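You operate a simulated robot arm through the tools that you are given. There is no shell and no other tool. Be economical: measure what you need, move in short steps, check, and stop when the job is done.

You run a simulated robot arm. Do the job below in one go: nothing can be reset, and whatever is moved stays where it is left.

TASK
Put things in order on the breakfast bar. At the end: the grey tea basket stands where the teal tea flask stood; the clear short glass stands where the grey tea basket stood; the clear beaker stands where the clear short glass stood; the teal tea flask stands on top of the yellow flyer bundle; whatever was shut is shut again. Leave all else as you found it, and nothing knocked over.

The check looks at the end state, three seconds after you hand in, the way a careful person would. Anything else that was tipped, shoved, dropped, spilled or broken makes it a failure.

THE ROBOT
A 7-joint arm with a two-finger parallel gripper, fixed in place. Base frame: the origin is at the foot of the arm, x ahead of it, y to its left, z up; the work surface is at about z = 0. Units: cm, rad, N and s.
With the tool pointing down near the work surface it reaches from about 24 to 62 cm from the base axis. Its first joint turns from -1.152 to 1.152 rad. Payload 2.6 kg.
The tool frame sits at the grasp point between the pads (the TCP): z along the fingers, y along the line on which they close. The tips reach 3 cm beyond it. The gripper opens to 9.4 cm. The fingers are 2.8 cm wide and 1 cm thick; the gripper's body (5 by 9.6 cm) begins 5.5 cm behind the TCP.
Orientation is told as [roll, pitch, yaw] about the base's x, y, z axes, in that order, counted from this pose: with the fingers straight down and closing along the base's y, the tool's x points along the base's -x, its y along +y and its z along -z.

THE INTERFACE
- The arm moves only by the tool step_arm. Its argument "rows" is a list of rows, each a list of 6 numbers: the shift along the base's x, y, z in cm, then the turn, a rotation vector about the base's x, y, z in rad. In form: [[x, y, z, ax, ay, az], ...]. A call has 1 to 8 rows; each row shifts and turns the commanded pose from where the row before left it. "claw" is the closure, from 0 (fully open) to 1 (shut), set as the call begins (left out, the last holds). A row lasts 0.2 s, in which the tool goes at most 5 cm and 0.15 rad; a call with a longer step from one row to the next is refused whole, and so is a gripper value outside its range. A pose out of reach is approached as far as the arm can. The call stops where the force on the tool passes 40 N (or 10 N more than at its start, if that is more) or the arm is blocked; 0.2 s more then pass. Each finger travels about 7.2 cm/s and halts on what it meets, pressing with about 32 N; the grip force reading is that of the motor and also rises with nothing between the fingers. The clock runs only during rows and for 0.2 s after the last one: add rows that do not move to give the fingers time. It gives the time, the measured TCP pose, the force on the tool (base axes), the opening and the grip force at its end, in the units of the frame above (readings bear some noise), with the torque about the TCP (base axes, N m) and any sound that the robot's microphone picked up.
- Cameras (640 x 400 px; columns grow to the right, rows downward): "scene" is fixed at [2.5, 42.69, 56.15]; the picture's right is [-0.85, -0.53, 0.00], its down [-0.31, 0.50, -0.81] and it looks along [0.43, -0.68, -0.59] (base axes); focal length 364 px, centre (320, 200). "wrist" rides on the gripper at [7.6, 1.4, -10.2] in the tool frame; the picture's right is [-0.18, 0.98, 0.00], its down [-0.75, -0.14, -0.64] and it looks along [-0.63, -0.12, 0.77] (tool axes); focal length 243 px, centre (320, 200). There is no depth. A picture from a camera that has moved, and an enlarged one, comes with that camera's place and axes in the base frame and with its lens.
- snapshot(camera): a new picture of that camera. No time passes.
- enlarge(camera, box): a new picture of the part [left, top, right, bottom] of that camera's present view, enlarged. No time passes.
- job_done(): hands the job in; it is judged then, once.

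Work in short steps. Places have to be worked out from the pictures, the camera data and where the tool is seen: move nearer, look again, correct. Check each grasp and each placing, and mend what went wrong. You have 120 turns and 84 pictures in all, those below and enlarged ones among them. Open the gripper and draw the arm clear of the work before you hand the job in, unless the task says otherwise; then end with one line.

The tools are called after ">>>" by a JSON object that holds its "name" and its "arguments". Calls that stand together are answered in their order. step_arm: Moves the arm, as the interface text tells. Its arguments: {"type":"object","properties":{"rows":{"type":"array","items":{"type":"array","items":{"type":"number"}}},"claw":{"type":"number"}},"required":["rows"]} The other tools are called the same way: snapshot (camera) takes a picture; enlarge (camera, box) takes an enlarged picture of a part of a camera's view; job_done () hands the job in.

At the start:

```text
clock: 0.0
ee_pos: [42.78, 1.23, 23.9]
tool_rot: [-0.001, 0.001, -0.001]
wrist_force: [0.6, 0.3, 1.0]
moment: [0.0, -0.01, -0.01]
width: 9.38
grip_force: 0.0
```

scene: 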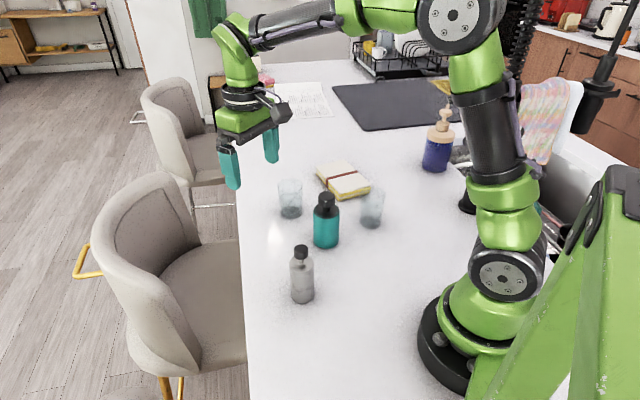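
wrist: 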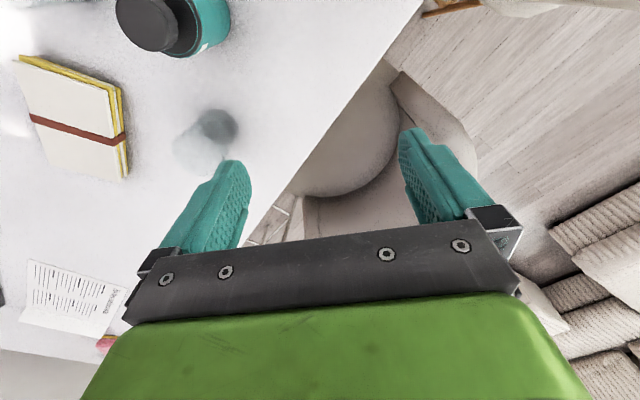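

I'll begin by looking closer at the objects on the bar.

>>> {"name": "enlarge", "arguments": {"camera": "scene", "box": [240, 140, 420, 320]}}

>>> {"name": "enlarge", "arguments": {"camera": "scene", "box": [240, 20, 640, 220]}}

```text
2.22 times, centred on (330, 230) of scene
camera zoom: at [2.5, 42.69, 56.15], right [-0.85, -0.53, 0.0], down [-0.31, 0.5, -0.81], along [0.43, -0.68, -0.59], focal length 808 px, centre (298, 133)
```

zoom: 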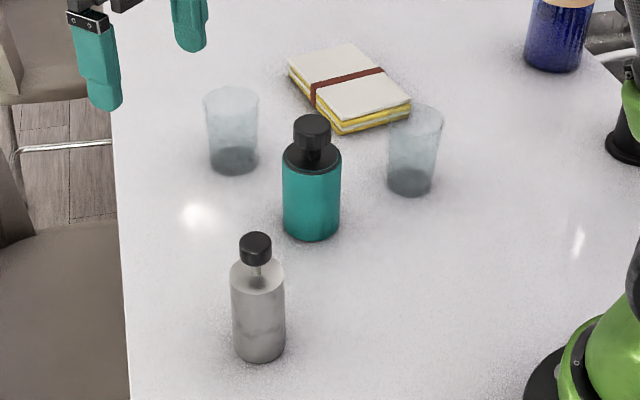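

```text
1.60 times, centred on (440, 120) of scene
camera zoom: at [2.5, 42.69, 56.15], right [-0.85, -0.53, 0.0], down [-0.31, 0.5, -0.81], along [0.43, -0.68, -0.59], focal length 582 px, centre (128, 328)
```

zoom: 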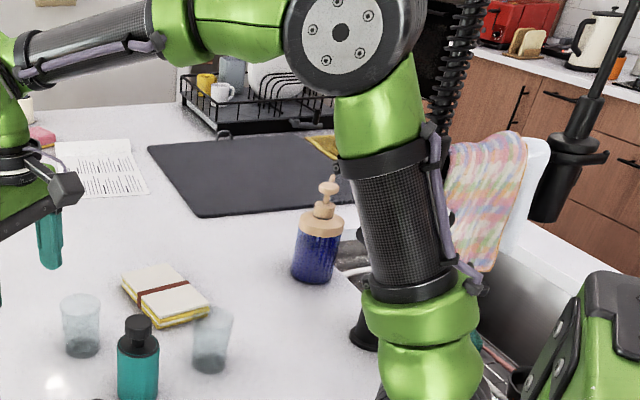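

Two glasses look alike, so I enlarge both to tell beaker from short glass, and look at the two flasks' caps.

>>> {"name": "enlarge", "arguments": {"camera": "scene", "box": [265, 165, 315, 225]}}

>>> {"name": "enlarge", "arguments": {"camera": "scene", "box": [345, 175, 395, 235]}}

>>> {"name": "enlarge", "arguments": {"camera": "scene", "box": [280, 185, 350, 310]}}

```text
6.67 times, centred on (290, 195) of scene
camera zoom: at [2.5, 42.69, 56.15], right [-0.85, -0.53, 0.0], down [-0.31, 0.5, -0.81], along [0.43, -0.68, -0.59], focal length 2425 px, centre (520, 233)
```

zoom: 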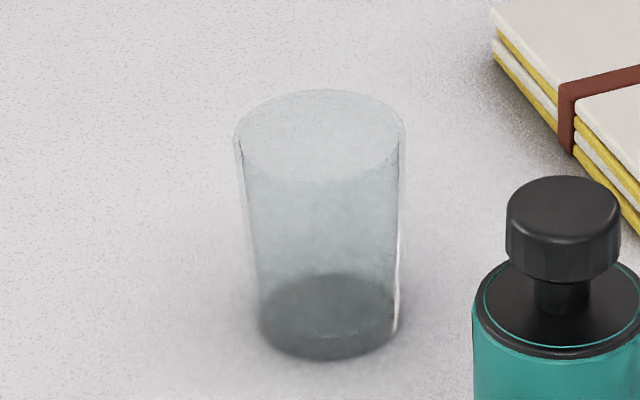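

```text
6.67 times, centred on (370, 205) of scene
camera zoom: at [2.5, 42.69, 56.15], right [-0.85, -0.53, 0.0], down [-0.31, 0.5, -0.81], along [0.43, -0.68, -0.59], focal length 2425 px, centre (-13, 167)
```

zoom: 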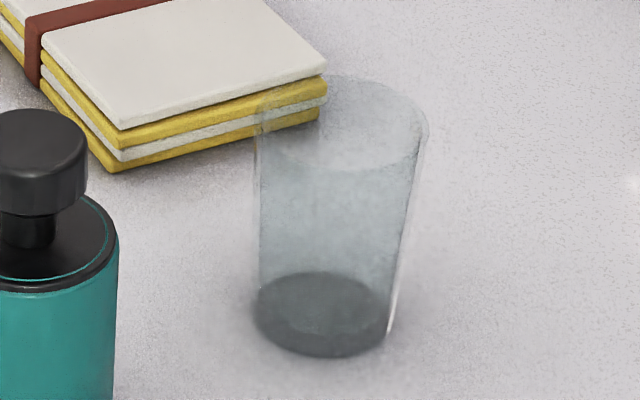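

```text
3.20 times, centred on (315, 248) of scene
camera zoom: at [2.5, 42.69, 56.15], right [-0.85, -0.53, 0.0], down [-0.31, 0.5, -0.81], along [0.43, -0.68, -0.59], focal length 1164 px, centre (336, 48)
```

zoom: 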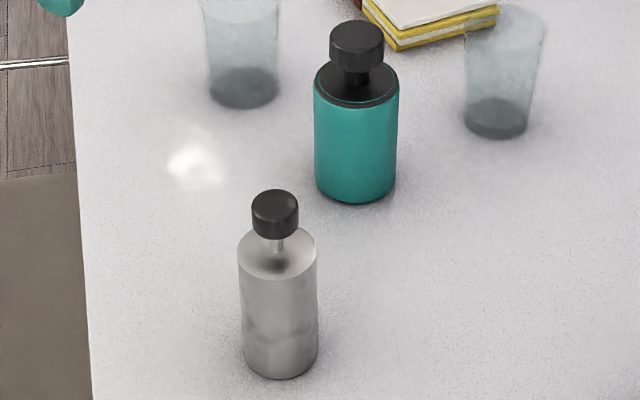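

Best estimates: grey basket (29.5, 6.5), teal flask (33.6, -8.9), left glass A (46.8, -13.6), right glass B (28.2, -20.7), bundle (41, -30). The glasses differ little (A ≈ 8.2 tall × 6.0, B ≈ 8.7 × 5.8), so I bring the wrist camera to look at A.

>>> {"name": "step_arm", "arguments": {"rows": [[-0.85, -3.35, -0.97, 0, 0, 0], [-0.85, -3.35, -0.97, 0, 0, 0], [-0.85, -3.35, -0.97, 0, 0, 0], [-0.85, -3.35, -0.97, 0, 0, 0]], "claw": 0}}

>>> {"name": "snapshot", "arguments": {"camera": "wrist"}}

>>> {"name": "snapshot", "arguments": {"camera": "scene"}}

```text
clock: 1.0
ee_pos: [39.29, -12.06, 20.15]
tool_rot: [-0.001, -0.001, 0.002]
wrist_force: [0.5, -0.3, 0.0]
moment: [0.0, 0.0, 0.0]
width: 9.39
grip_force: 0.1
```

```text
76 pictures are left
camera wrist: at [31.66, -10.66, 30.42], right [0.18, 0.98, 0.0], down [0.75, -0.14, 0.64], along [0.63, -0.12, -0.77], focal length 243 px, centre (320, 200)
```

wrist: 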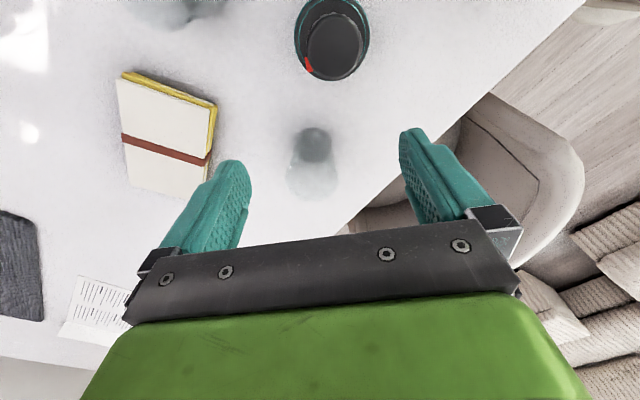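

```text
75 pictures are left
```

scene: 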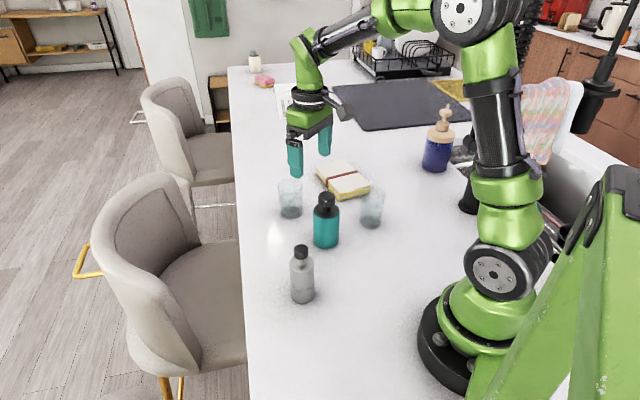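

The flask shows a red mark near its cap; I enlarge that and glass A.

>>> {"name": "enlarge", "arguments": {"camera": "wrist", "box": [280, 0, 380, 90]}}

>>> {"name": "enlarge", "arguments": {"camera": "wrist", "box": [270, 115, 355, 205]}}

```text
4.44 times, centred on (330, 45) of wrist
camera zoom: at [31.66, -10.66, 30.42], right [0.18, 0.98, 0.0], down [0.75, -0.14, 0.64], along [0.63, -0.12, -0.77], focal length 1078 px, centre (276, 889)
```

zoom: 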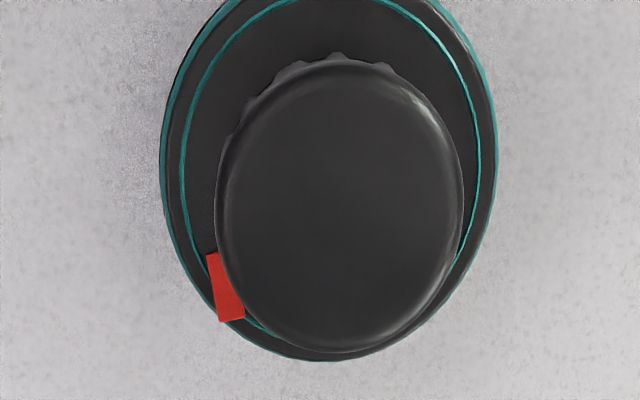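

```text
4.44 times, centred on (312, 160) of wrist
camera zoom: at [31.66, -10.66, 30.42], right [0.18, 0.98, 0.0], down [0.75, -0.14, 0.64], along [0.63, -0.12, -0.77], focal length 1078 px, centre (353, 378)
```

zoom: 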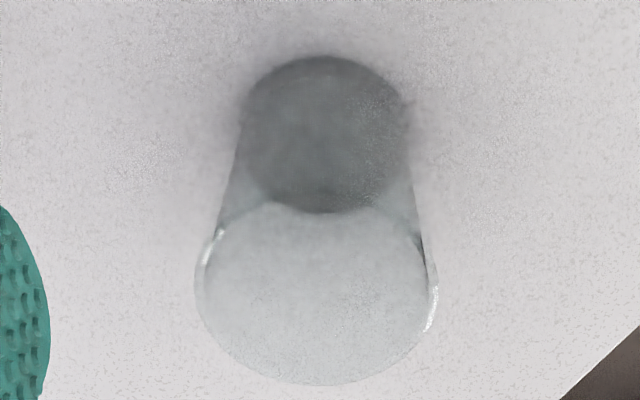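

A red tag sits on the flask's shoulder; I'll grip only its body. Now the same view of glass B.

>>> {"name": "step_arm", "arguments": {"rows": [[-3.72, -1.44, 0, 0, 0, 0], [-3.72, -1.44, 0, 0, 0, 0], [-3.72, -1.44, 0, 0, 0, 0], [-3.72, -1.44, 0, 0, 0, 0], [-3.72, -1.44, 0, 0, 0, 0]]}}

>>> {"name": "snapshot", "arguments": {"camera": "wrist"}}

>>> {"name": "enlarge", "arguments": {"camera": "wrist", "box": [270, 115, 355, 205]}}

```text
clock: 2.2
ee_pos: [20.71, -19.35, 20.07]
tool_rot: [-0.001, 0.001, 0.0]
wrist_force: [-0.5, -0.1, 0.3]
moment: [0.0, 0.0, 0.0]
width: 9.4
grip_force: 0.0
```

```text
72 pictures are left
camera wrist: at [13.13, -17.83, 30.28], right [0.18, 0.98, 0.0], down [0.75, -0.14, 0.64], along [0.63, -0.12, -0.77], focal length 243 px, centre (320, 200)
```

wrist: 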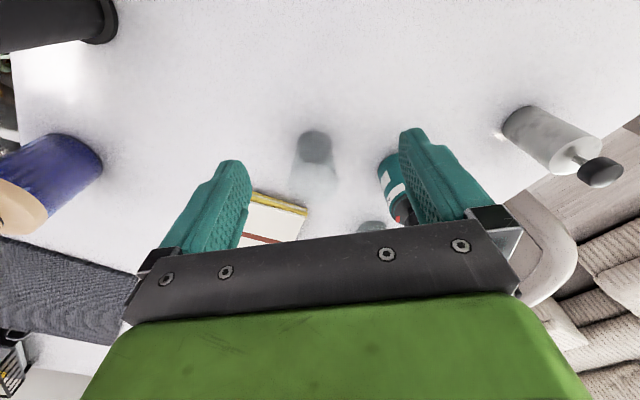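

```text
4.44 times, centred on (312, 160) of wrist
camera zoom: at [13.13, -17.83, 30.28], right [0.18, 0.98, 0.0], down [0.75, -0.14, 0.64], along [0.63, -0.12, -0.77], focal length 1078 px, centre (353, 378)
```

zoom: 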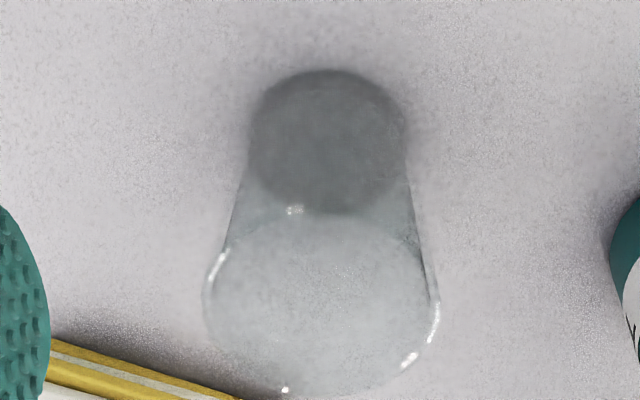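

B is slightly taller and narrower-based (h ≈ 8.7, A ≈ 8.2) from both cameras, so A is the short glass and B the beaker. A sits at ≈(46.8,-13.9), B at ≈(28.45,-21.1). Next a similar wrist view of the flask for a precise position.

>>> {"name": "step_arm", "arguments": {"rows": [[1.93, 3.67, 0, 0, 0, 0], [1.93, 3.67, 0, 0, 0, 0], [1.93, 3.67, 0, 0, 0, 0]]}}

>>> {"name": "enlarge", "arguments": {"camera": "wrist", "box": [235, 75, 405, 225]}}

>>> {"name": "step_arm", "arguments": {"rows": [[-1.05, 3.95, 0, 0, 0, 0], [-1.05, 3.95, 0, 0, 0, 0], [-1.05, 3.95, 0, 0, 0, 0], [-1.05, 3.95, 0, 0, 0, 0]]}}

>>> {"name": "enlarge", "arguments": {"camera": "wrist", "box": [235, 75, 405, 225]}}

```text
clock: 3.0
ee_pos: [26.48, -8.06, 19.86]
tool_rot: [0.0, 0.0, 0.0]
wrist_force: [-0.9, 0.1, 0.0]
moment: [0.0, 0.04, 0.01]
width: 9.37
grip_force: 0.0
```

```text
2.67 times, centred on (320, 150) of wrist
camera zoom: at [18.92, -6.67, 30.11], right [0.18, 0.98, 0.0], down [0.75, -0.14, 0.64], along [0.63, -0.12, -0.77], focal length 647 px, centre (320, 333)
```

zoom: 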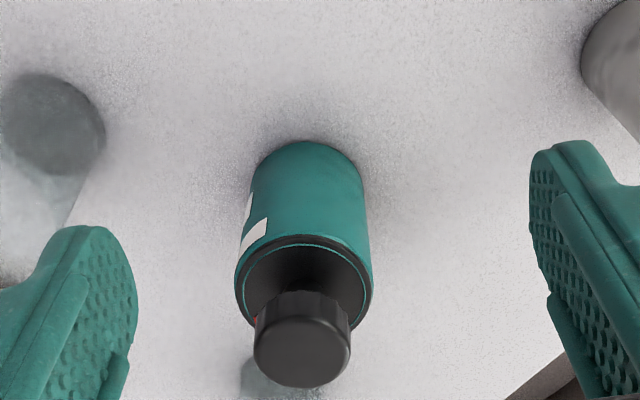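

```text
clock: 4.0
ee_pos: [22.22, 7.67, 19.72]
tool_rot: [0.0, 0.001, 0.0]
wrist_force: [-0.4, 0.0, 0.1]
moment: [0.02, 0.02, -0.02]
width: 9.41
grip_force: 0.1
```

```text
2.67 times, centred on (320, 150) of wrist
camera zoom: at [14.61, 9.12, 30.06], right [0.18, 0.98, 0.0], down [0.75, -0.14, 0.64], along [0.63, -0.12, -0.77], focal length 647 px, centre (320, 333)
```

zoom: 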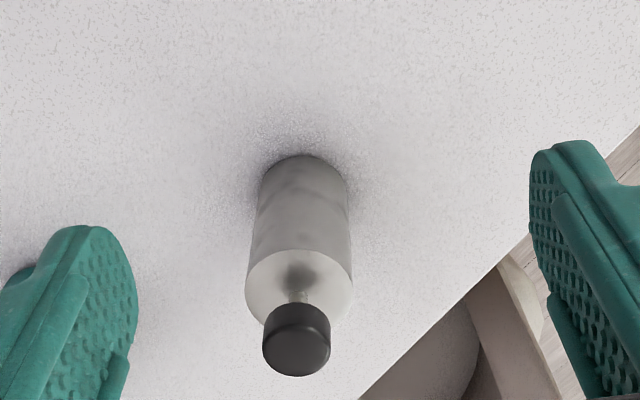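

Wrist view gives flask ≈(34.1,-10.3), height ≈12.5, shoulder ≈8.8; grey basket ≈(30.0,5.3), height ≈12, shoulder ≈8.3. Now I go to look at the bundle.

>>> {"name": "step_arm", "arguments": {"rows": [[1.6, -4.6, 0, 0, 0, 0], [1.6, -4.6, 0, 0, 0, 0], [1.6, -4.6, 0, 0, 0, 0], [1.6, -4.6, 0, 0, 0, 0], [1.6, -4.6, 0, 0, 0, 0], [1.6, -4.6, 0, 0, 0, 0], [1.6, -4.6, 0, 0, 0, 0], [1.6, -4.6, 0, 0, 0, 0]]}}

>>> {"name": "snapshot", "arguments": {"camera": "wrist"}}

>>> {"name": "enlarge", "arguments": {"camera": "wrist", "box": [235, 75, 405, 225]}}

```text
clock: 5.8
ee_pos: [34.8, -29.4, 20.09]
tool_rot: [0.001, -0.001, 0.002]
wrist_force: [-0.4, 1.0, -0.4]
moment: [0.0, 0.03, 0.0]
width: 9.39
grip_force: 0.0
```

```text
68 pictures are left
camera wrist: at [27.28, -27.96, 30.49], right [0.18, 0.98, 0.0], down [0.75, -0.14, 0.64], along [0.63, -0.12, -0.77], focal length 243 px, centre (320, 200)
```

wrist: 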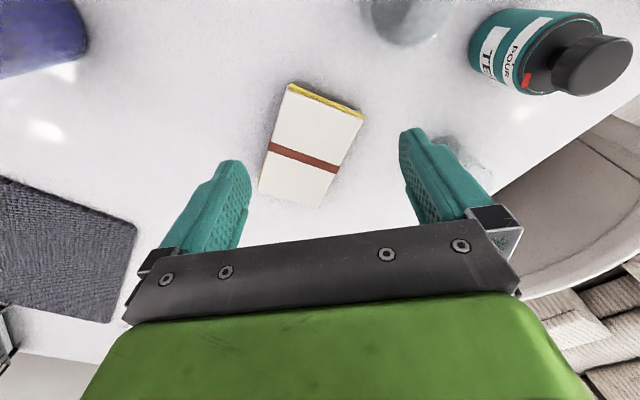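

```text
2.67 times, centred on (320, 150) of wrist
camera zoom: at [27.28, -27.96, 30.49], right [0.18, 0.98, 0.0], down [0.75, -0.14, 0.64], along [0.63, -0.12, -0.77], focal length 647 px, centre (320, 333)
```

zoom: 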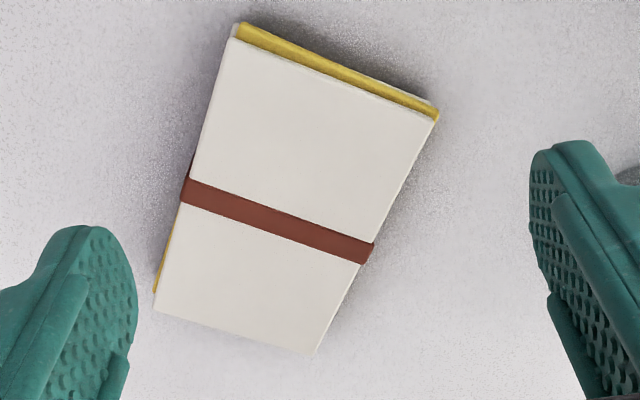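

Bundle centre ≈(43.3,-33.0), top ≈2 cm, 15×9.5 cm. The flask has a label; I read it in case it matters.

>>> {"name": "enlarge", "arguments": {"camera": "wrist", "box": [460, 0, 640, 110]}}

```text
3.56 times, centred on (550, 55) of wrist
camera zoom: at [27.28, -27.96, 30.49], right [0.18, 0.98, 0.0], down [0.75, -0.14, 0.64], along [0.63, -0.12, -0.77], focal length 863 px, centre (-498, 716)
```

zoom: 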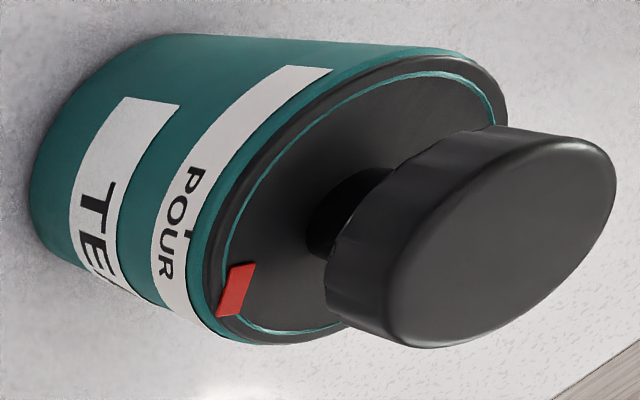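

I turn the wrist to read the label fully, as it might matter for handling.

>>> {"name": "step_arm", "arguments": {"rows": [[-0.2, 1.3, -0.3, 0, 0, 0.15], [-0.2, 1.3, -0.3, 0, 0, 0.15], [-0.2, 1.3, -0.3, 0, 0, 0.15], [-0.2, 1.3, -0.3, 0, 0, 0.15], [-0.2, 1.3, -0.3, 0, 0, 0.15], [-0.2, 1.3, -0.3, 0, 0, 0.15], [-0.2, 1.3, -0.3, 0, 0, 0.15], [-0.2, 1.3, -0.3, 0, 0, 0.15]]}}

>>> {"name": "snapshot", "arguments": {"camera": "wrist"}}

```text
clock: 7.6
ee_pos: [33.59, -18.96, 17.68]
tool_rot: [0.001, 0.0, 1.205]
wrist_force: [0.5, -0.3, 0.9]
moment: [-0.03, 0.02, 0.03]
width: 9.39
grip_force: 0.2
```

```text
65 pictures are left
camera wrist: at [29.64, -25.56, 27.85], right [-0.85, 0.52, 0.0], down [0.4, 0.65, 0.64], along [0.34, 0.55, -0.77], focal length 243 px, centre (320, 200)
```

wrist: 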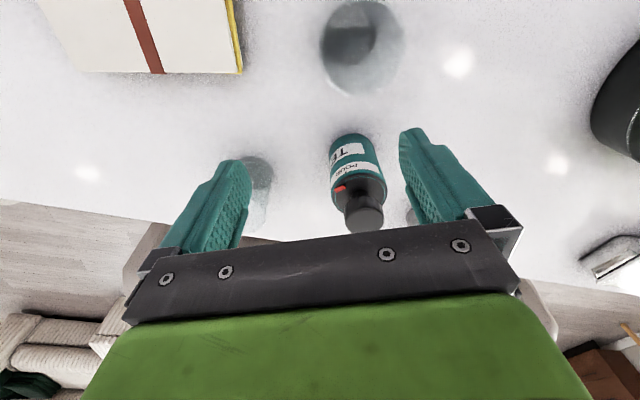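

>>> {"name": "enlarge", "arguments": {"camera": "wrist", "box": [310, 120, 410, 240]}}

```text
3.33 times, centred on (360, 180) of wrist
camera zoom: at [29.64, -25.56, 27.85], right [-0.85, 0.52, 0.0], down [0.4, 0.65, 0.64], along [0.34, 0.55, -0.77], focal length 809 px, centre (187, 267)
```

zoom: 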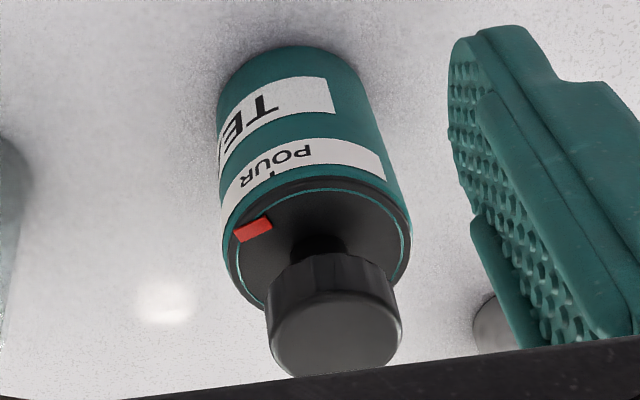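

The label is just "TEA / POUR…" with a pointer on the lid, so I'll keep the flask upright and touch only its body. I square the wrist again and hover above the flask.

>>> {"name": "step_arm", "arguments": {"rows": [[0.06, 1.08, 0.1, 0, 0, -0.15], [0.06, 1.08, 0.1, 0, 0, -0.15], [0.06, 1.08, 0.1, 0, 0, -0.15], [0.06, 1.08, 0.1, 0, 0, -0.15], [0.06, 1.08, 0.1, 0, 0, -0.15], [0.06, 1.08, 0.1, 0, 0, -0.15], [0.06, 1.08, 0.1, 0, 0, -0.15], [0.06, 1.08, 0.1, 0, 0, -0.15]]}}

>>> {"name": "snapshot", "arguments": {"camera": "wrist"}}

```text
clock: 9.4
ee_pos: [34.1, -10.25, 18.41]
tool_rot: [0.0, 0.002, -0.002]
wrist_force: [0.1, 0.1, 0.3]
moment: [0.01, 0.01, 0.04]
width: 9.39
grip_force: 0.1
```

```text
63 pictures are left
camera wrist: at [26.51, -8.81, 28.66], right [0.19, 0.98, 0.0], down [0.75, -0.14, 0.64], along [0.63, -0.12, -0.77], focal length 243 px, centre (320, 200)
```

wrist: 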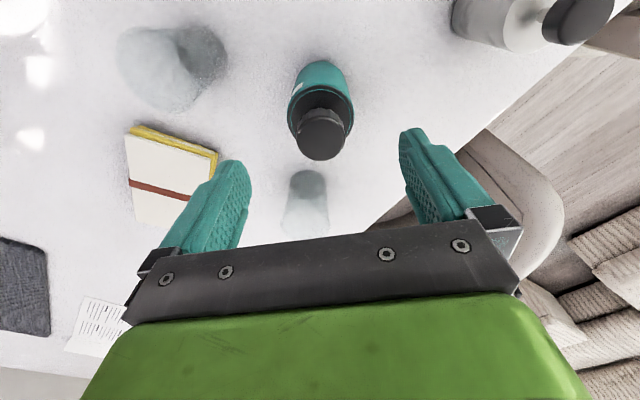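

Cap projects to ≈(34.0,-10.2): aligned. Descend to z≈8 with the fingers open on either side.

>>> {"name": "step_arm", "arguments": {"rows": [[0, 0, -2, 0, 0, 0], [0, 0, -2, 0, 0, 0], [0, 0, -2, 0, 0, 0], [0, 0, -1.5, 0, 0, 0], [0, 0, -1.5, 0, 0, 0], [0, 0, -1.4, 0, 0, 0]]}}

>>> {"name": "snapshot", "arguments": {"camera": "wrist"}}

>>> {"name": "enlarge", "arguments": {"camera": "scene", "box": [240, 110, 420, 320]}}

```text
clock: 10.8
ee_pos: [34.02, -10.25, 7.98]
tool_rot: [0.0, 0.0, 0.001]
wrist_force: [0.1, -0.5, 0.0]
moment: [-0.02, 0.01, -0.03]
width: 9.38
grip_force: 0.1
```

```text
62 pictures are left
camera wrist: at [26.43, -8.79, 18.18], right [0.18, 0.98, 0.0], down [0.75, -0.14, 0.64], along [0.63, -0.12, -0.77], focal length 243 px, centre (320, 200)
```

wrist: 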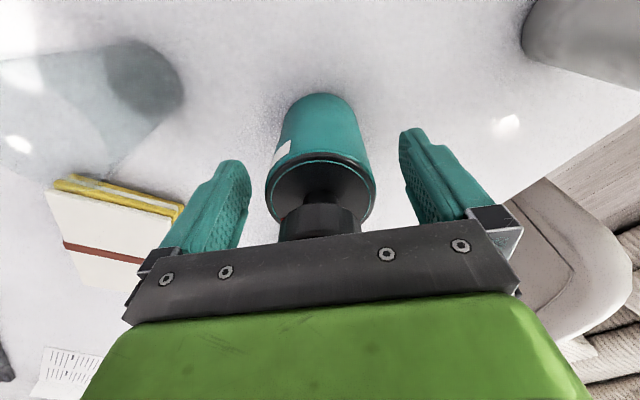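

```text
1.90 times, centred on (330, 215) of scene
camera zoom: at [2.5, 42.69, 56.15], right [-0.85, -0.53, 0.0], down [-0.31, 0.5, -0.81], along [0.43, -0.68, -0.59], focal length 693 px, centre (301, 171)
```

zoom: 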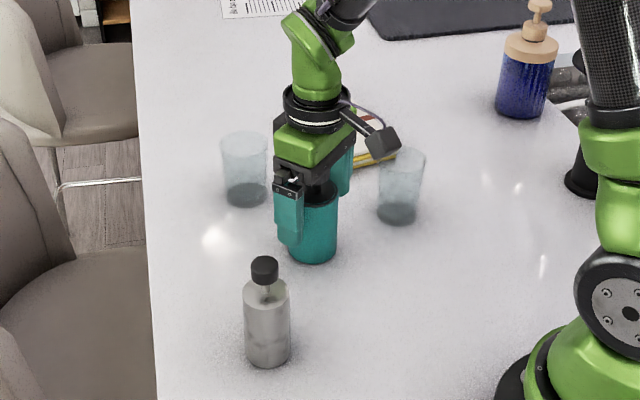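

Fingers straddle the body with no contact. Close the gripper.

>>> {"name": "step_arm", "arguments": {"rows": [[0, 0, 0, 0, 0, 0], [0, 0, 0, 0, 0, 0], [0, 0, 0, 0, 0, 0], [0, 0, 0, 0, 0, 0]], "claw": 1}}

>>> {"name": "snapshot", "arguments": {"camera": "wrist"}}

```text
clock: 11.8
ee_pos: [33.85, -10.22, 7.88]
tool_rot: [0.001, -0.001, -0.001]
wrist_force: [0.2, -0.2, 0.6]
moment: [-0.01, 0.0, 0.01]
width: 5.93
grip_force: 31.7
```

```text
60 pictures are left
camera wrist: at [26.43, -8.8, 18.2], right [0.18, 0.98, 0.0], down [0.75, -0.14, 0.64], along [0.63, -0.12, -0.77], focal length 243 px, centre (320, 200)
```

wrist: 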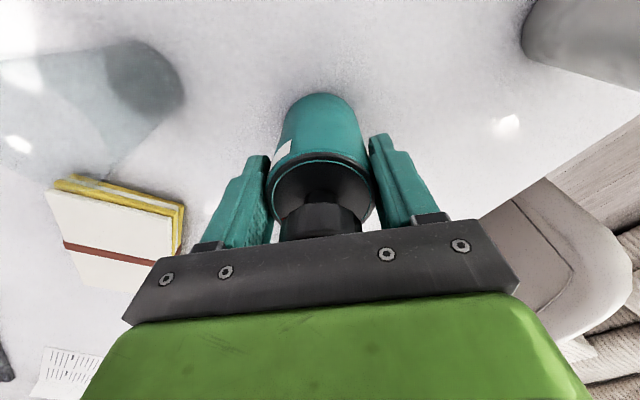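

Gripped at 5.93 cm, so the flask's centre is ≈(34.3,-10.25). Lift gently and check.

>>> {"name": "step_arm", "arguments": {"rows": [[0, 0, 1, 0, 0, 0], [0, 0, 2, 0, 0, 0], [0, 0, 2, 0, 0, 0], [0, 0, 2, 0, 0, 0], [0, 0, 1.5, 0, 0, 0], [0, 0, 1.5, 0, 0, 0]]}}

>>> {"name": "snapshot", "arguments": {"camera": "wrist"}}

```text
clock: 13.2
ee_pos: [34.12, -10.21, 18.04]
tool_rot: [0.0, 0.001, 0.002]
wrist_force: [-1.2, 0.1, -1.5]
moment: [0.0, 0.0, 0.01]
width: 5.9
grip_force: 32.4
```

```text
59 pictures are left
camera wrist: at [26.46, -8.82, 28.29], right [0.18, 0.98, 0.0], down [0.75, -0.14, 0.64], along [0.63, -0.12, -0.77], focal length 243 px, centre (320, 200)
```

wrist: 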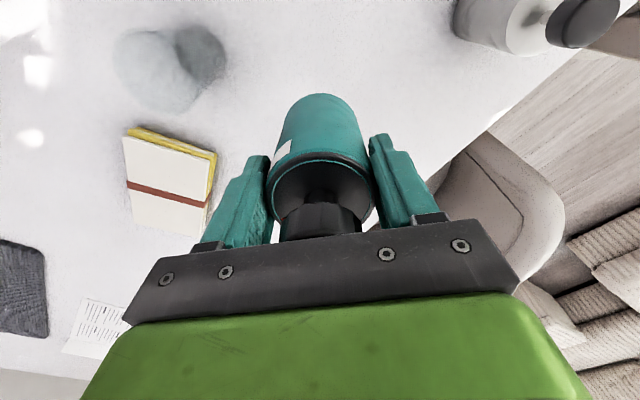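

Held upright. Move over the bundle.

>>> {"name": "step_arm", "arguments": {"rows": [[1.27, -3.26, 0, 0, 0, 0], [1.27, -3.26, 0, 0, 0, 0], [1.27, -3.26, 0, 0, 0, 0], [1.27, -3.26, 0, 0, 0, 0], [1.27, -3.26, 0, 0, 0, 0], [1.27, -3.26, 0, 0, 0, 0], [1.27, -3.24, 0, 0, 0, 0]]}}

>>> {"name": "snapshot", "arguments": {"camera": "wrist"}}

>>> {"name": "enlarge", "arguments": {"camera": "scene", "box": [240, 90, 420, 240]}}

```text
clock: 14.8
ee_pos: [42.93, -32.97, 18.11]
tool_rot: [0.0, 0.0, 0.0]
wrist_force: [0.4, 0.1, -1.3]
moment: [0.03, -0.04, 0.01]
width: 5.9
grip_force: 32.5
```

```text
58 pictures are left
camera wrist: at [35.45, -31.65, 28.2], right [0.18, 0.98, 0.0], down [0.75, -0.14, 0.64], along [0.63, -0.12, -0.77], focal length 243 px, centre (320, 200)
```

wrist: 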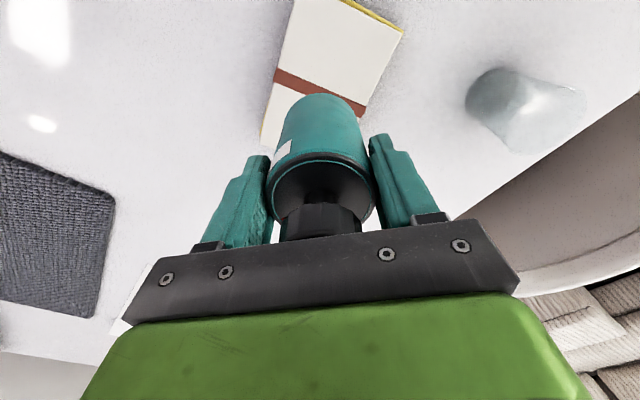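

```text
2.67 times, centred on (330, 165) of scene
camera zoom: at [2.5, 42.69, 56.15], right [-0.85, -0.53, 0.0], down [-0.31, 0.5, -0.81], along [0.43, -0.68, -0.59], focal length 970 px, centre (293, 293)
```

zoom: 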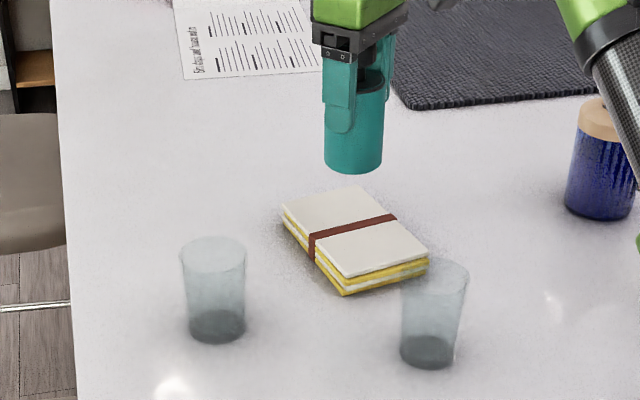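

Band centre recomputes to ≈(42.9,-33.1), so alignment is good. Descend close, then slowly.

>>> {"name": "step_arm", "arguments": {"rows": [[0, 0, -2, 0, 0, 0], [0, 0, -2, 0, 0, 0], [0, 0, -1.5, 0, 0, 0], [0, 0, -1, 0, 0, 0], [0, 0, -0.5, 0, 0, 0], [0, 0, -0.3, 0, 0, 0]]}}

>>> {"name": "enlarge", "arguments": {"camera": "scene", "box": [300, 120, 390, 210]}}

```text
clock: 16.2
ee_pos: [42.97, -32.98, 10.77]
tool_rot: [0.0, 0.0, 0.002]
wrist_force: [-0.8, -0.3, -0.2]
moment: [0.06, 0.05, 0.02]
width: 5.9
grip_force: 32.4
```

```text
4.44 times, centred on (345, 165) of scene
camera zoom: at [2.5, 42.69, 56.15], right [-0.85, -0.53, 0.0], down [-0.31, 0.5, -0.81], along [0.43, -0.68, -0.59], focal length 1616 px, centre (209, 356)
```

zoom: 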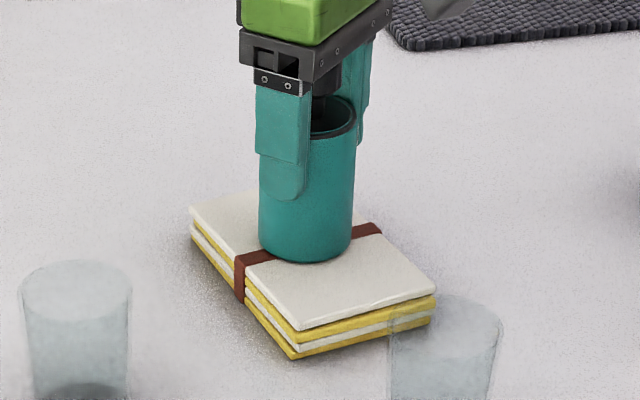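

Nearly on. Lower in small steps and watch the force.

>>> {"name": "step_arm", "arguments": {"rows": [[0, 0, -0.2, 0, 0, 0], [0, 0, -0.2, 0, 0, 0], [0, 0, -0.1, 0, 0, 0], [0, 0, -0.1, 0, 0, 0]]}}

```text
clock: 17.2
ee_pos: [43.15, -33.13, 10.56]
tool_rot: [-0.004, -0.01, 0.002]
wrist_force: [5.2, 1.8, 28.0]
moment: [0.08, -0.42, 0.07]
width: 5.78
grip_force: 31.7
```

Contact at z≈10.6 (28 N). Ease back up 0.35 cm and check the force before release.

>>> {"name": "step_arm", "arguments": {"rows": [[0, 0, 0.2, 0, 0, 0], [0, 0, 0.15, 0, 0, 0]]}}

>>> {"name": "enlarge", "arguments": {"camera": "scene", "box": [300, 120, 390, 210]}}

```text
clock: 17.8
ee_pos: [42.96, -33.04, 10.52]
tool_rot: [-0.002, -0.001, 0.002]
wrist_force: [5.2, -1.8, 12.6]
moment: [-0.22, -0.72, 0.05]
width: 5.77
grip_force: 32.0
```

```text
4.44 times, centred on (345, 165) of scene
camera zoom: at [2.49, 42.69, 56.14], right [-0.85, -0.53, 0.0], down [-0.31, 0.5, -0.81], along [0.43, -0.68, -0.59], focal length 1616 px, centre (209, 356)
```

zoom: 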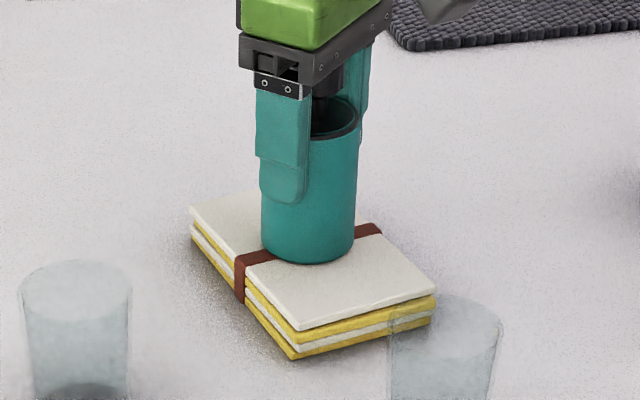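

Still 12 N down; ease another 0.15 and then open.

>>> {"name": "step_arm", "arguments": {"rows": [[0, 0, 0.15, 0, 0, 0], [0, 0, 0, 0, 0, 0]]}}

>>> {"name": "snapshot", "arguments": {"camera": "wrist"}}

```text
clock: 18.4
ee_pos: [42.99, -32.94, 10.63]
tool_rot: [0.003, 0.002, 0.001]
wrist_force: [1.2, -0.1, 4.2]
moment: [-0.11, -0.26, 0.03]
width: 5.78
grip_force: 31.8
```

```text
54 pictures are left
camera wrist: at [35.36, -31.6, 20.81], right [0.18, 0.98, 0.0], down [0.76, -0.14, 0.64], along [0.63, -0.12, -0.77], focal length 243 px, centre (320, 200)
```

wrist: 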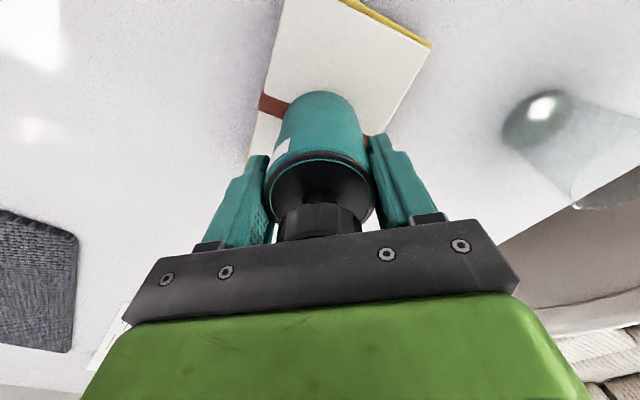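

Low residual force, upright. Open.

>>> {"name": "step_arm", "arguments": {"rows": [[0, 0, 0, 0, 0, 0], [0, 0, 0, 0, 0, 0], [0, 0, 0, 0, 0, 0]], "claw": 0}}

>>> {"name": "snapshot", "arguments": {"camera": "wrist"}}

>>> {"name": "enlarge", "arguments": {"camera": "scene", "box": [300, 120, 390, 210]}}

```text
clock: 19.2
ee_pos: [42.97, -33.04, 10.57]
tool_rot: [-0.001, 0.0, 0.001]
wrist_force: [0.0, 0.0, -1.1]
moment: [0.01, -0.03, 0.0]
width: 9.42
grip_force: 0.0
```

```text
53 pictures are left
camera wrist: at [35.41, -31.6, 20.88], right [0.18, 0.98, 0.0], down [0.75, -0.14, 0.64], along [0.63, -0.12, -0.77], focal length 243 px, centre (320, 200)
```

wrist: 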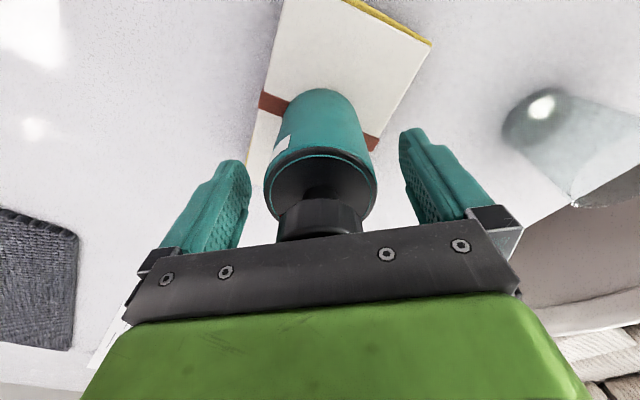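

```text
4.44 times, centred on (345, 165) of scene
camera zoom: at [2.5, 42.69, 56.15], right [-0.85, -0.53, 0.0], down [-0.31, 0.5, -0.81], along [0.43, -0.68, -0.59], focal length 1616 px, centre (209, 356)
```

zoom: 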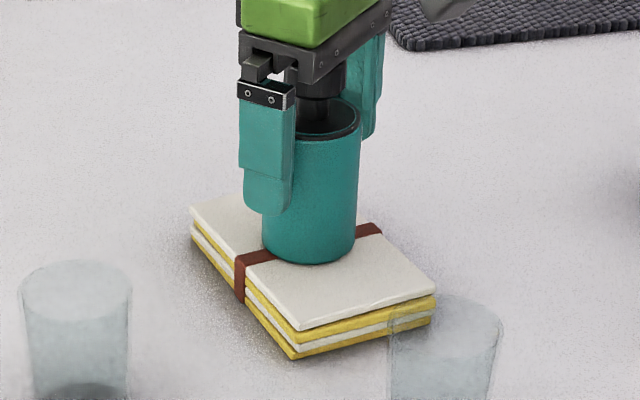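

Standing on the bundle. Rise straight up clear of it and look.

>>> {"name": "step_arm", "arguments": {"rows": [[0, 0, 2, 0, 0, 0], [0, 0, 2, 0, 0, 0], [0, 0, 3, 0, 0, 0], [0, 0, 3, 0, 0, 0]]}}

>>> {"name": "enlarge", "arguments": {"camera": "scene", "box": [240, 110, 420, 320]}}

```text
clock: 20.2
ee_pos: [43.11, -32.95, 20.7]
tool_rot: [-0.001, 0.0, 0.003]
wrist_force: [0.4, 0.2, 0.0]
moment: [0.01, 0.05, 0.0]
width: 9.42
grip_force: 0.1
```

```text
1.90 times, centred on (330, 215) of scene
camera zoom: at [2.5, 42.69, 56.15], right [-0.85, -0.53, 0.0], down [-0.31, 0.5, -0.81], along [0.43, -0.68, -0.59], focal length 693 px, centre (301, 171)
```

zoom: 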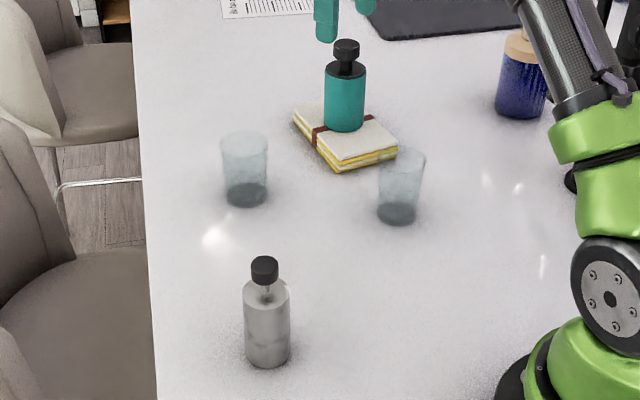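

Flask done. Now head to the grey basket.

>>> {"name": "step_arm", "arguments": {"rows": [[-1.4, 4.5, 0, 0, 0, 0], [-1.4, 4.5, 0, 0, 0, 0], [-1.4, 4.5, 0, 0, 0, 0], [-1.4, 4.5, 0, 0, 0, 0], [-1.4, 4.5, 0, 0, 0, 0], [-1.4, 4.5, 0, 0, 0, 0], [-1.4, 4.5, 0, 0, 0, 0], [-1.4, 4.5, 0, 0, 0, 0]]}}

>>> {"name": "step_arm", "arguments": {"rows": [[-1.8, 2.25, -1, 0, 0, 0], [0, 0, -1, 0, 0, 0]]}}

>>> {"name": "enlarge", "arguments": {"camera": "wrist", "box": [220, 40, 420, 200]}}

```text
clock: 22.0
ee_pos: [31.67, 3.04, 20.72]
tool_rot: [0.0, 0.0, 0.0]
wrist_force: [0.1, -0.2, 0.4]
moment: [-0.04, 0.01, 0.02]
width: 9.42
grip_force: 0.1
```

```text
clock: 22.6
ee_pos: [29.96, 5.25, 18.63]
tool_rot: [0.001, 0.001, 0.001]
wrist_force: [0.4, -0.3, -0.2]
moment: [-0.01, -0.01, -0.02]
width: 9.4
grip_force: 0.1
```

```text
2.50 times, centred on (320, 120) of wrist
camera zoom: at [22.39, 6.67, 28.82], right [0.18, 0.98, 0.0], down [0.75, -0.14, 0.64], along [0.63, -0.12, -0.77], focal length 606 px, centre (320, 400)
```

zoom: 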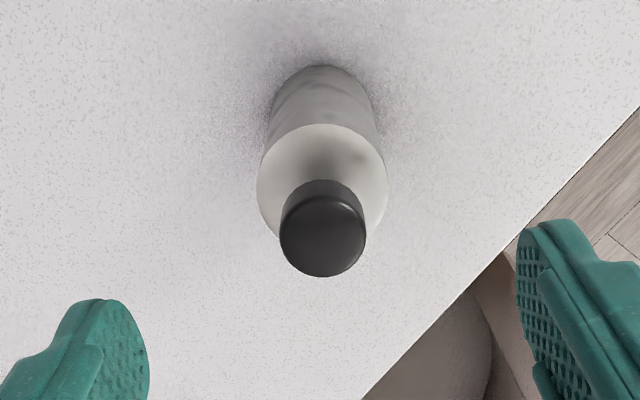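

Aligned (basket ≈(29.9,5.3), knob top ≈12.2). Descend to z≈7.6.

>>> {"name": "step_arm", "arguments": {"rows": [[0, 0, -2, 0, 0, 0], [0, 0, -2, 0, 0, 0], [0, 0, -2, 0, 0, 0], [0, 0, -2, 0, 0, 0], [0, 0, -1.5, 0, 0, 0], [0, 0, -1.5, 0, 0, 0]]}}

>>> {"name": "snapshot", "arguments": {"camera": "wrist"}}

>>> {"name": "enlarge", "arguments": {"camera": "scene", "box": [250, 190, 370, 320]}}

```text
clock: 24.0
ee_pos: [29.95, 5.23, 7.49]
tool_rot: [-0.001, 0.0, 0.002]
wrist_force: [0.2, -0.1, 0.8]
moment: [-0.01, 0.01, 0.02]
width: 9.41
grip_force: 0.1
```

```text
49 pictures are left
camera wrist: at [22.41, 6.7, 17.74], right [0.18, 0.98, 0.0], down [0.75, -0.14, 0.64], along [0.63, -0.12, -0.77], focal length 243 px, centre (320, 200)
```

wrist: 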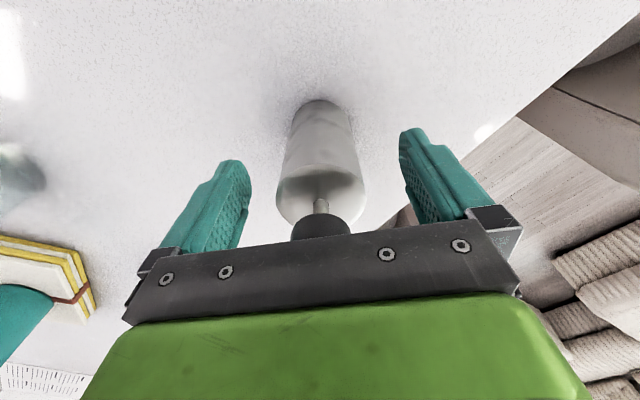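

```text
3.08 times, centred on (310, 255) of scene
camera zoom: at [2.5, 42.69, 56.15], right [-0.85, -0.53, 0.0], down [-0.31, 0.5, -0.81], along [0.43, -0.68, -0.59], focal length 1119 px, centre (351, 31)
```

zoom: 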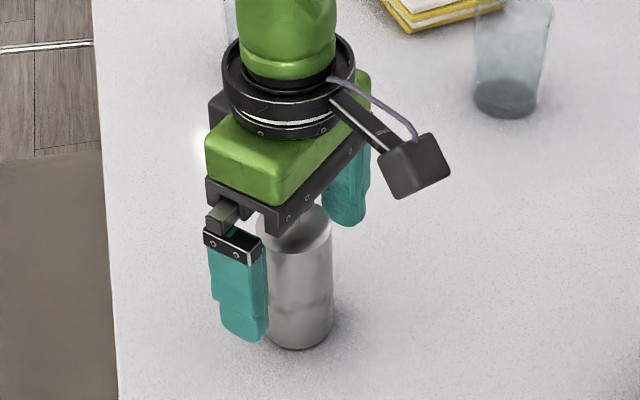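

Clear and aligned. Close.

>>> {"name": "step_arm", "arguments": {"rows": [[0, 0, 0, 0, 0, 0], [0, 0, 0, 0, 0, 0], [0, 0, 0, 0, 0, 0], [0, 0, 0, 0, 0, 0], [0, 0, 0, 0, 0, 0]], "claw": 1}}

>>> {"name": "step_arm", "arguments": {"rows": [[0, 0, 1, 0, 0, 0], [0, 0, 2, 0, 0, 0], [0, 0, 2, 0, 0, 0]]}}

>>> {"name": "snapshot", "arguments": {"camera": "wrist"}}

>>> {"name": "snapshot", "arguments": {"camera": "scene"}}

```text
clock: 25.2
ee_pos: [29.85, 5.39, 7.56]
tool_rot: [-0.001, 0.0, -0.001]
wrist_force: [-0.2, 0.6, -1.1]
moment: [0.01, -0.03, -0.01]
width: 4.34
grip_force: 31.9
```

```text
clock: 26.0
ee_pos: [29.87, 5.12, 12.58]
tool_rot: [0.0, 0.0, 0.0]
wrist_force: [0.6, -0.7, -0.6]
moment: [0.01, 0.02, 0.01]
width: 4.34
grip_force: 32.4
```

```text
47 pictures are left
camera wrist: at [22.37, 6.6, 22.83], right [0.18, 0.98, 0.0], down [0.75, -0.14, 0.64], along [0.63, -0.12, -0.77], focal length 243 px, centre (320, 200)
```

wrist: 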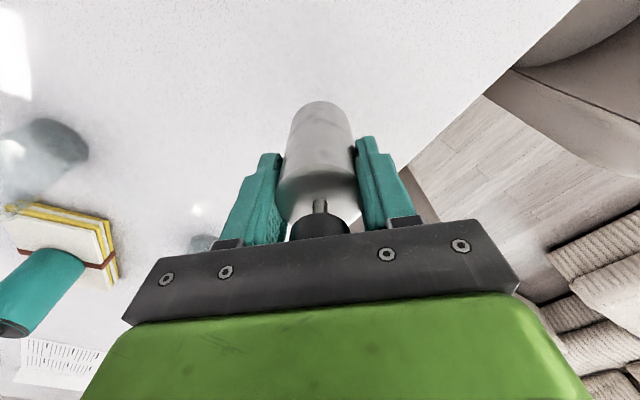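

```text
46 pictures are left
```

scene: 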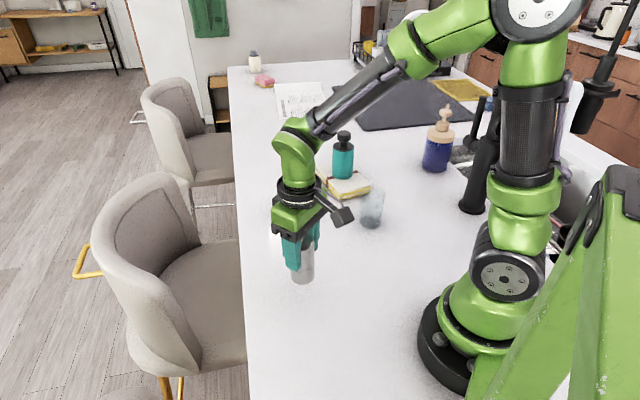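

Held upright. Carry it to the flask's old spot (34.3,-10.25) and lower near the surface.

>>> {"name": "step_arm", "arguments": {"rows": [[1.08, -3.88, 0, 0, 0, 0], [1.08, -3.88, 0, 0, 0, 0], [1.08, -3.88, 0, 0, 0, 0], [1.08, -3.88, 0, 0, 0, 0], [0, 0, -2, 0, 0, 0], [0, 0, -1.5, 0, 0, 0], [0, 0, -0.8, 0, 0, 0], [0, 0, -0.4, 0, 0, 0]]}}

>>> {"name": "step_arm", "arguments": {"rows": [[0, 0, -0.15, 0, 0, 0], [0, 0, -0.15, 0, 0, 0], [0, 0, 0, 0, 0, 0]]}}

>>> {"name": "snapshot", "arguments": {"camera": "wrist"}}

```text
clock: 27.8
ee_pos: [34.29, -10.38, 7.86]
tool_rot: [0.0, 0.0, 0.0]
wrist_force: [0.7, -0.6, -1.7]
moment: [0.0, -0.02, 0.0]
width: 4.36
grip_force: 32.1
```

```text
clock: 28.6
ee_pos: [34.37, -10.31, 7.51]
tool_rot: [0.0, 0.001, 0.001]
wrist_force: [0.0, -0.5, 0.1]
moment: [-0.03, -0.01, 0.04]
width: 4.34
grip_force: 32.6
```

```text
45 pictures are left
camera wrist: at [26.72, -8.91, 17.84], right [0.18, 0.98, 0.0], down [0.75, -0.14, 0.64], along [0.63, -0.12, -0.77], focal length 243 px, centre (320, 200)
```

wrist: 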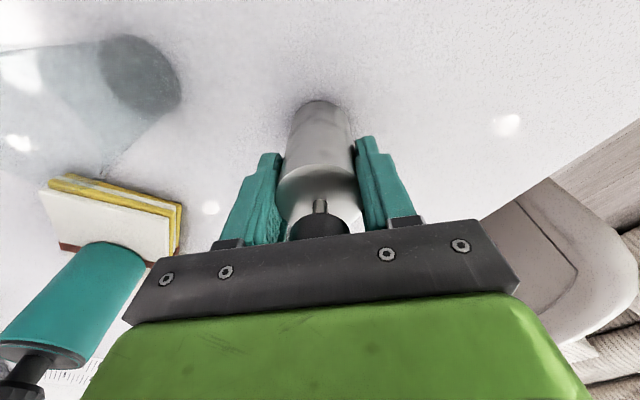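

Height matches the pick height; one tiny step for contact, then release.

>>> {"name": "step_arm", "arguments": {"rows": [[0, 0, -0.1, 0, 0, 0], [0, 0, 0, 0, 0, 0]]}}

>>> {"name": "step_arm", "arguments": {"rows": [[0, 0, 0, 0, 0, 0], [0, 0, 0, 0, 0, 0], [0, 0, 0, 0, 0, 0], [0, 0, 0, 0, 0, 0]], "claw": 0}}

>>> {"name": "snapshot", "arguments": {"camera": "wrist"}}

```text
clock: 29.2
ee_pos: [34.32, -10.42, 7.55]
tool_rot: [0.001, 0.0, 0.0]
wrist_force: [-0.2, 0.2, -0.7]
moment: [0.01, -0.02, 0.03]
width: 4.36
grip_force: 32.4
```

```text
clock: 30.2
ee_pos: [34.3, -10.37, 7.44]
tool_rot: [0.0, 0.0, 0.0]
wrist_force: [0.4, 0.1, 0.2]
moment: [0.0, 0.0, 0.01]
width: 9.41
grip_force: 0.1
```

```text
44 pictures are left
camera wrist: at [26.73, -8.92, 17.79], right [0.18, 0.98, 0.0], down [0.75, -0.14, 0.64], along [0.63, -0.12, -0.77], focal length 243 px, centre (320, 200)
```

wrist: 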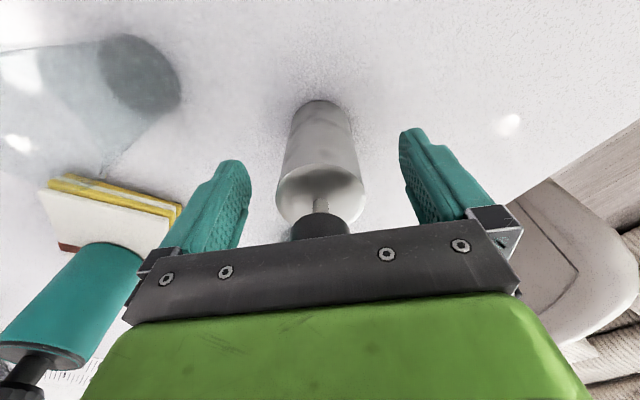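

Basket stands. Rise and move over the short glass at ≈(46.95,-14.4).

>>> {"name": "step_arm", "arguments": {"rows": [[0, 0, 2, 0, 0, 0], [0, 0, 3, 0, 0, 0], [0, 0, 4, 0, 0, 0], [3.1, -1, 0, 0, 0, 0], [3.1, -1, 0, 0, 0, 0], [3.1, -1, 0, 0, 0, 0], [3.3, -1, 0, 0, 0, 0], [0, 0, -2, 0, 0, 0]]}}

>>> {"name": "enlarge", "arguments": {"camera": "wrist", "box": [220, 40, 420, 200]}}

>>> {"name": "snapshot", "arguments": {"camera": "scene"}}

```text
clock: 32.0
ee_pos: [46.68, -14.42, 14.47]
tool_rot: [0.0, 0.0, 0.002]
wrist_force: [0.0, 0.7, 0.2]
moment: [-0.02, 0.0, 0.04]
width: 9.38
grip_force: 0.0
```

```text
2.50 times, centred on (320, 120) of wrist
camera zoom: at [39.22, -13.08, 24.72], right [0.18, 0.98, 0.0], down [0.75, -0.14, 0.64], along [0.63, -0.12, -0.77], focal length 606 px, centre (320, 400)
```

zoom: 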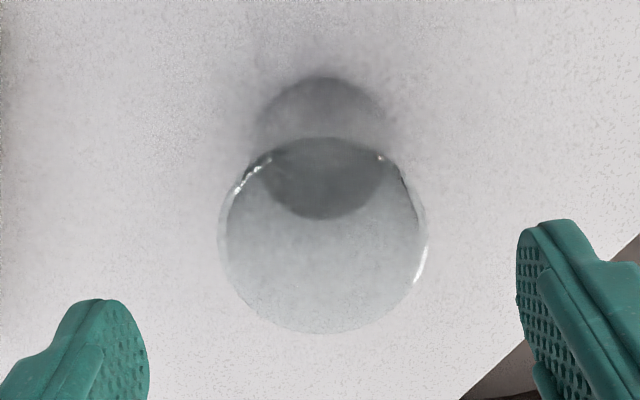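

```text
42 pictures are left
```

scene: 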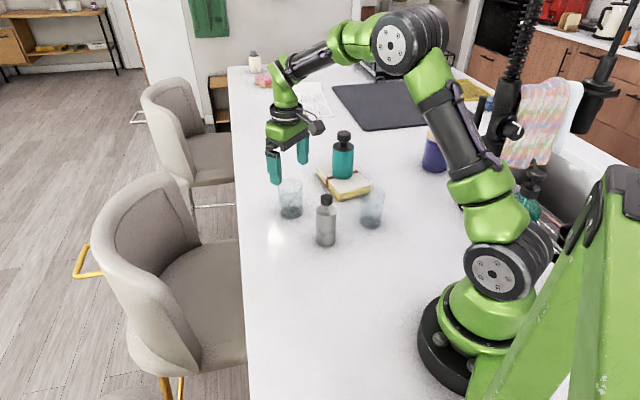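

Aligned with the rim (46.7,-14.4). Descend to z≈5.

>>> {"name": "step_arm", "arguments": {"rows": [[0.1, 0, -2, 0, 0, 0], [0, 0, -2, 0, 0, 0], [0, 0, -2, 0, 0, 0], [0, 0, -1.5, 0, 0, 0], [0, 0, -1, 0, 0, 0], [0, 0, -1, 0, 0, 0]]}}

>>> {"name": "snapshot", "arguments": {"camera": "wrist"}}

```text
clock: 33.4
ee_pos: [47.03, -14.39, 5.07]
tool_rot: [0.0, 0.0, -0.001]
wrist_force: [0.0, -0.1, 0.0]
moment: [-0.01, -0.04, -0.04]
width: 9.4
grip_force: 0.1
```

```text
41 pictures are left
camera wrist: at [39.41, -12.89, 15.23], right [0.18, 0.98, 0.0], down [0.75, -0.14, 0.64], along [0.63, -0.12, -0.77], focal length 243 px, centre (320, 200)
```

wrist: 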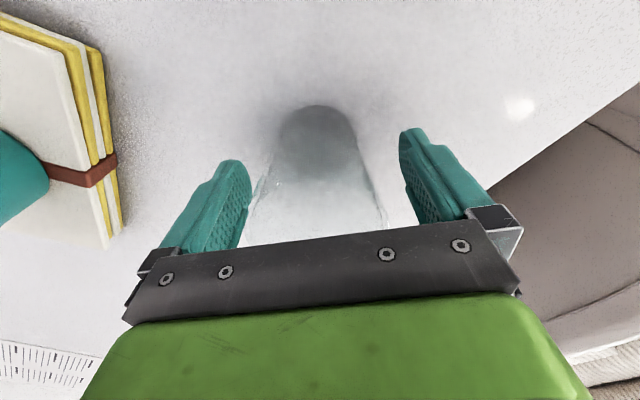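

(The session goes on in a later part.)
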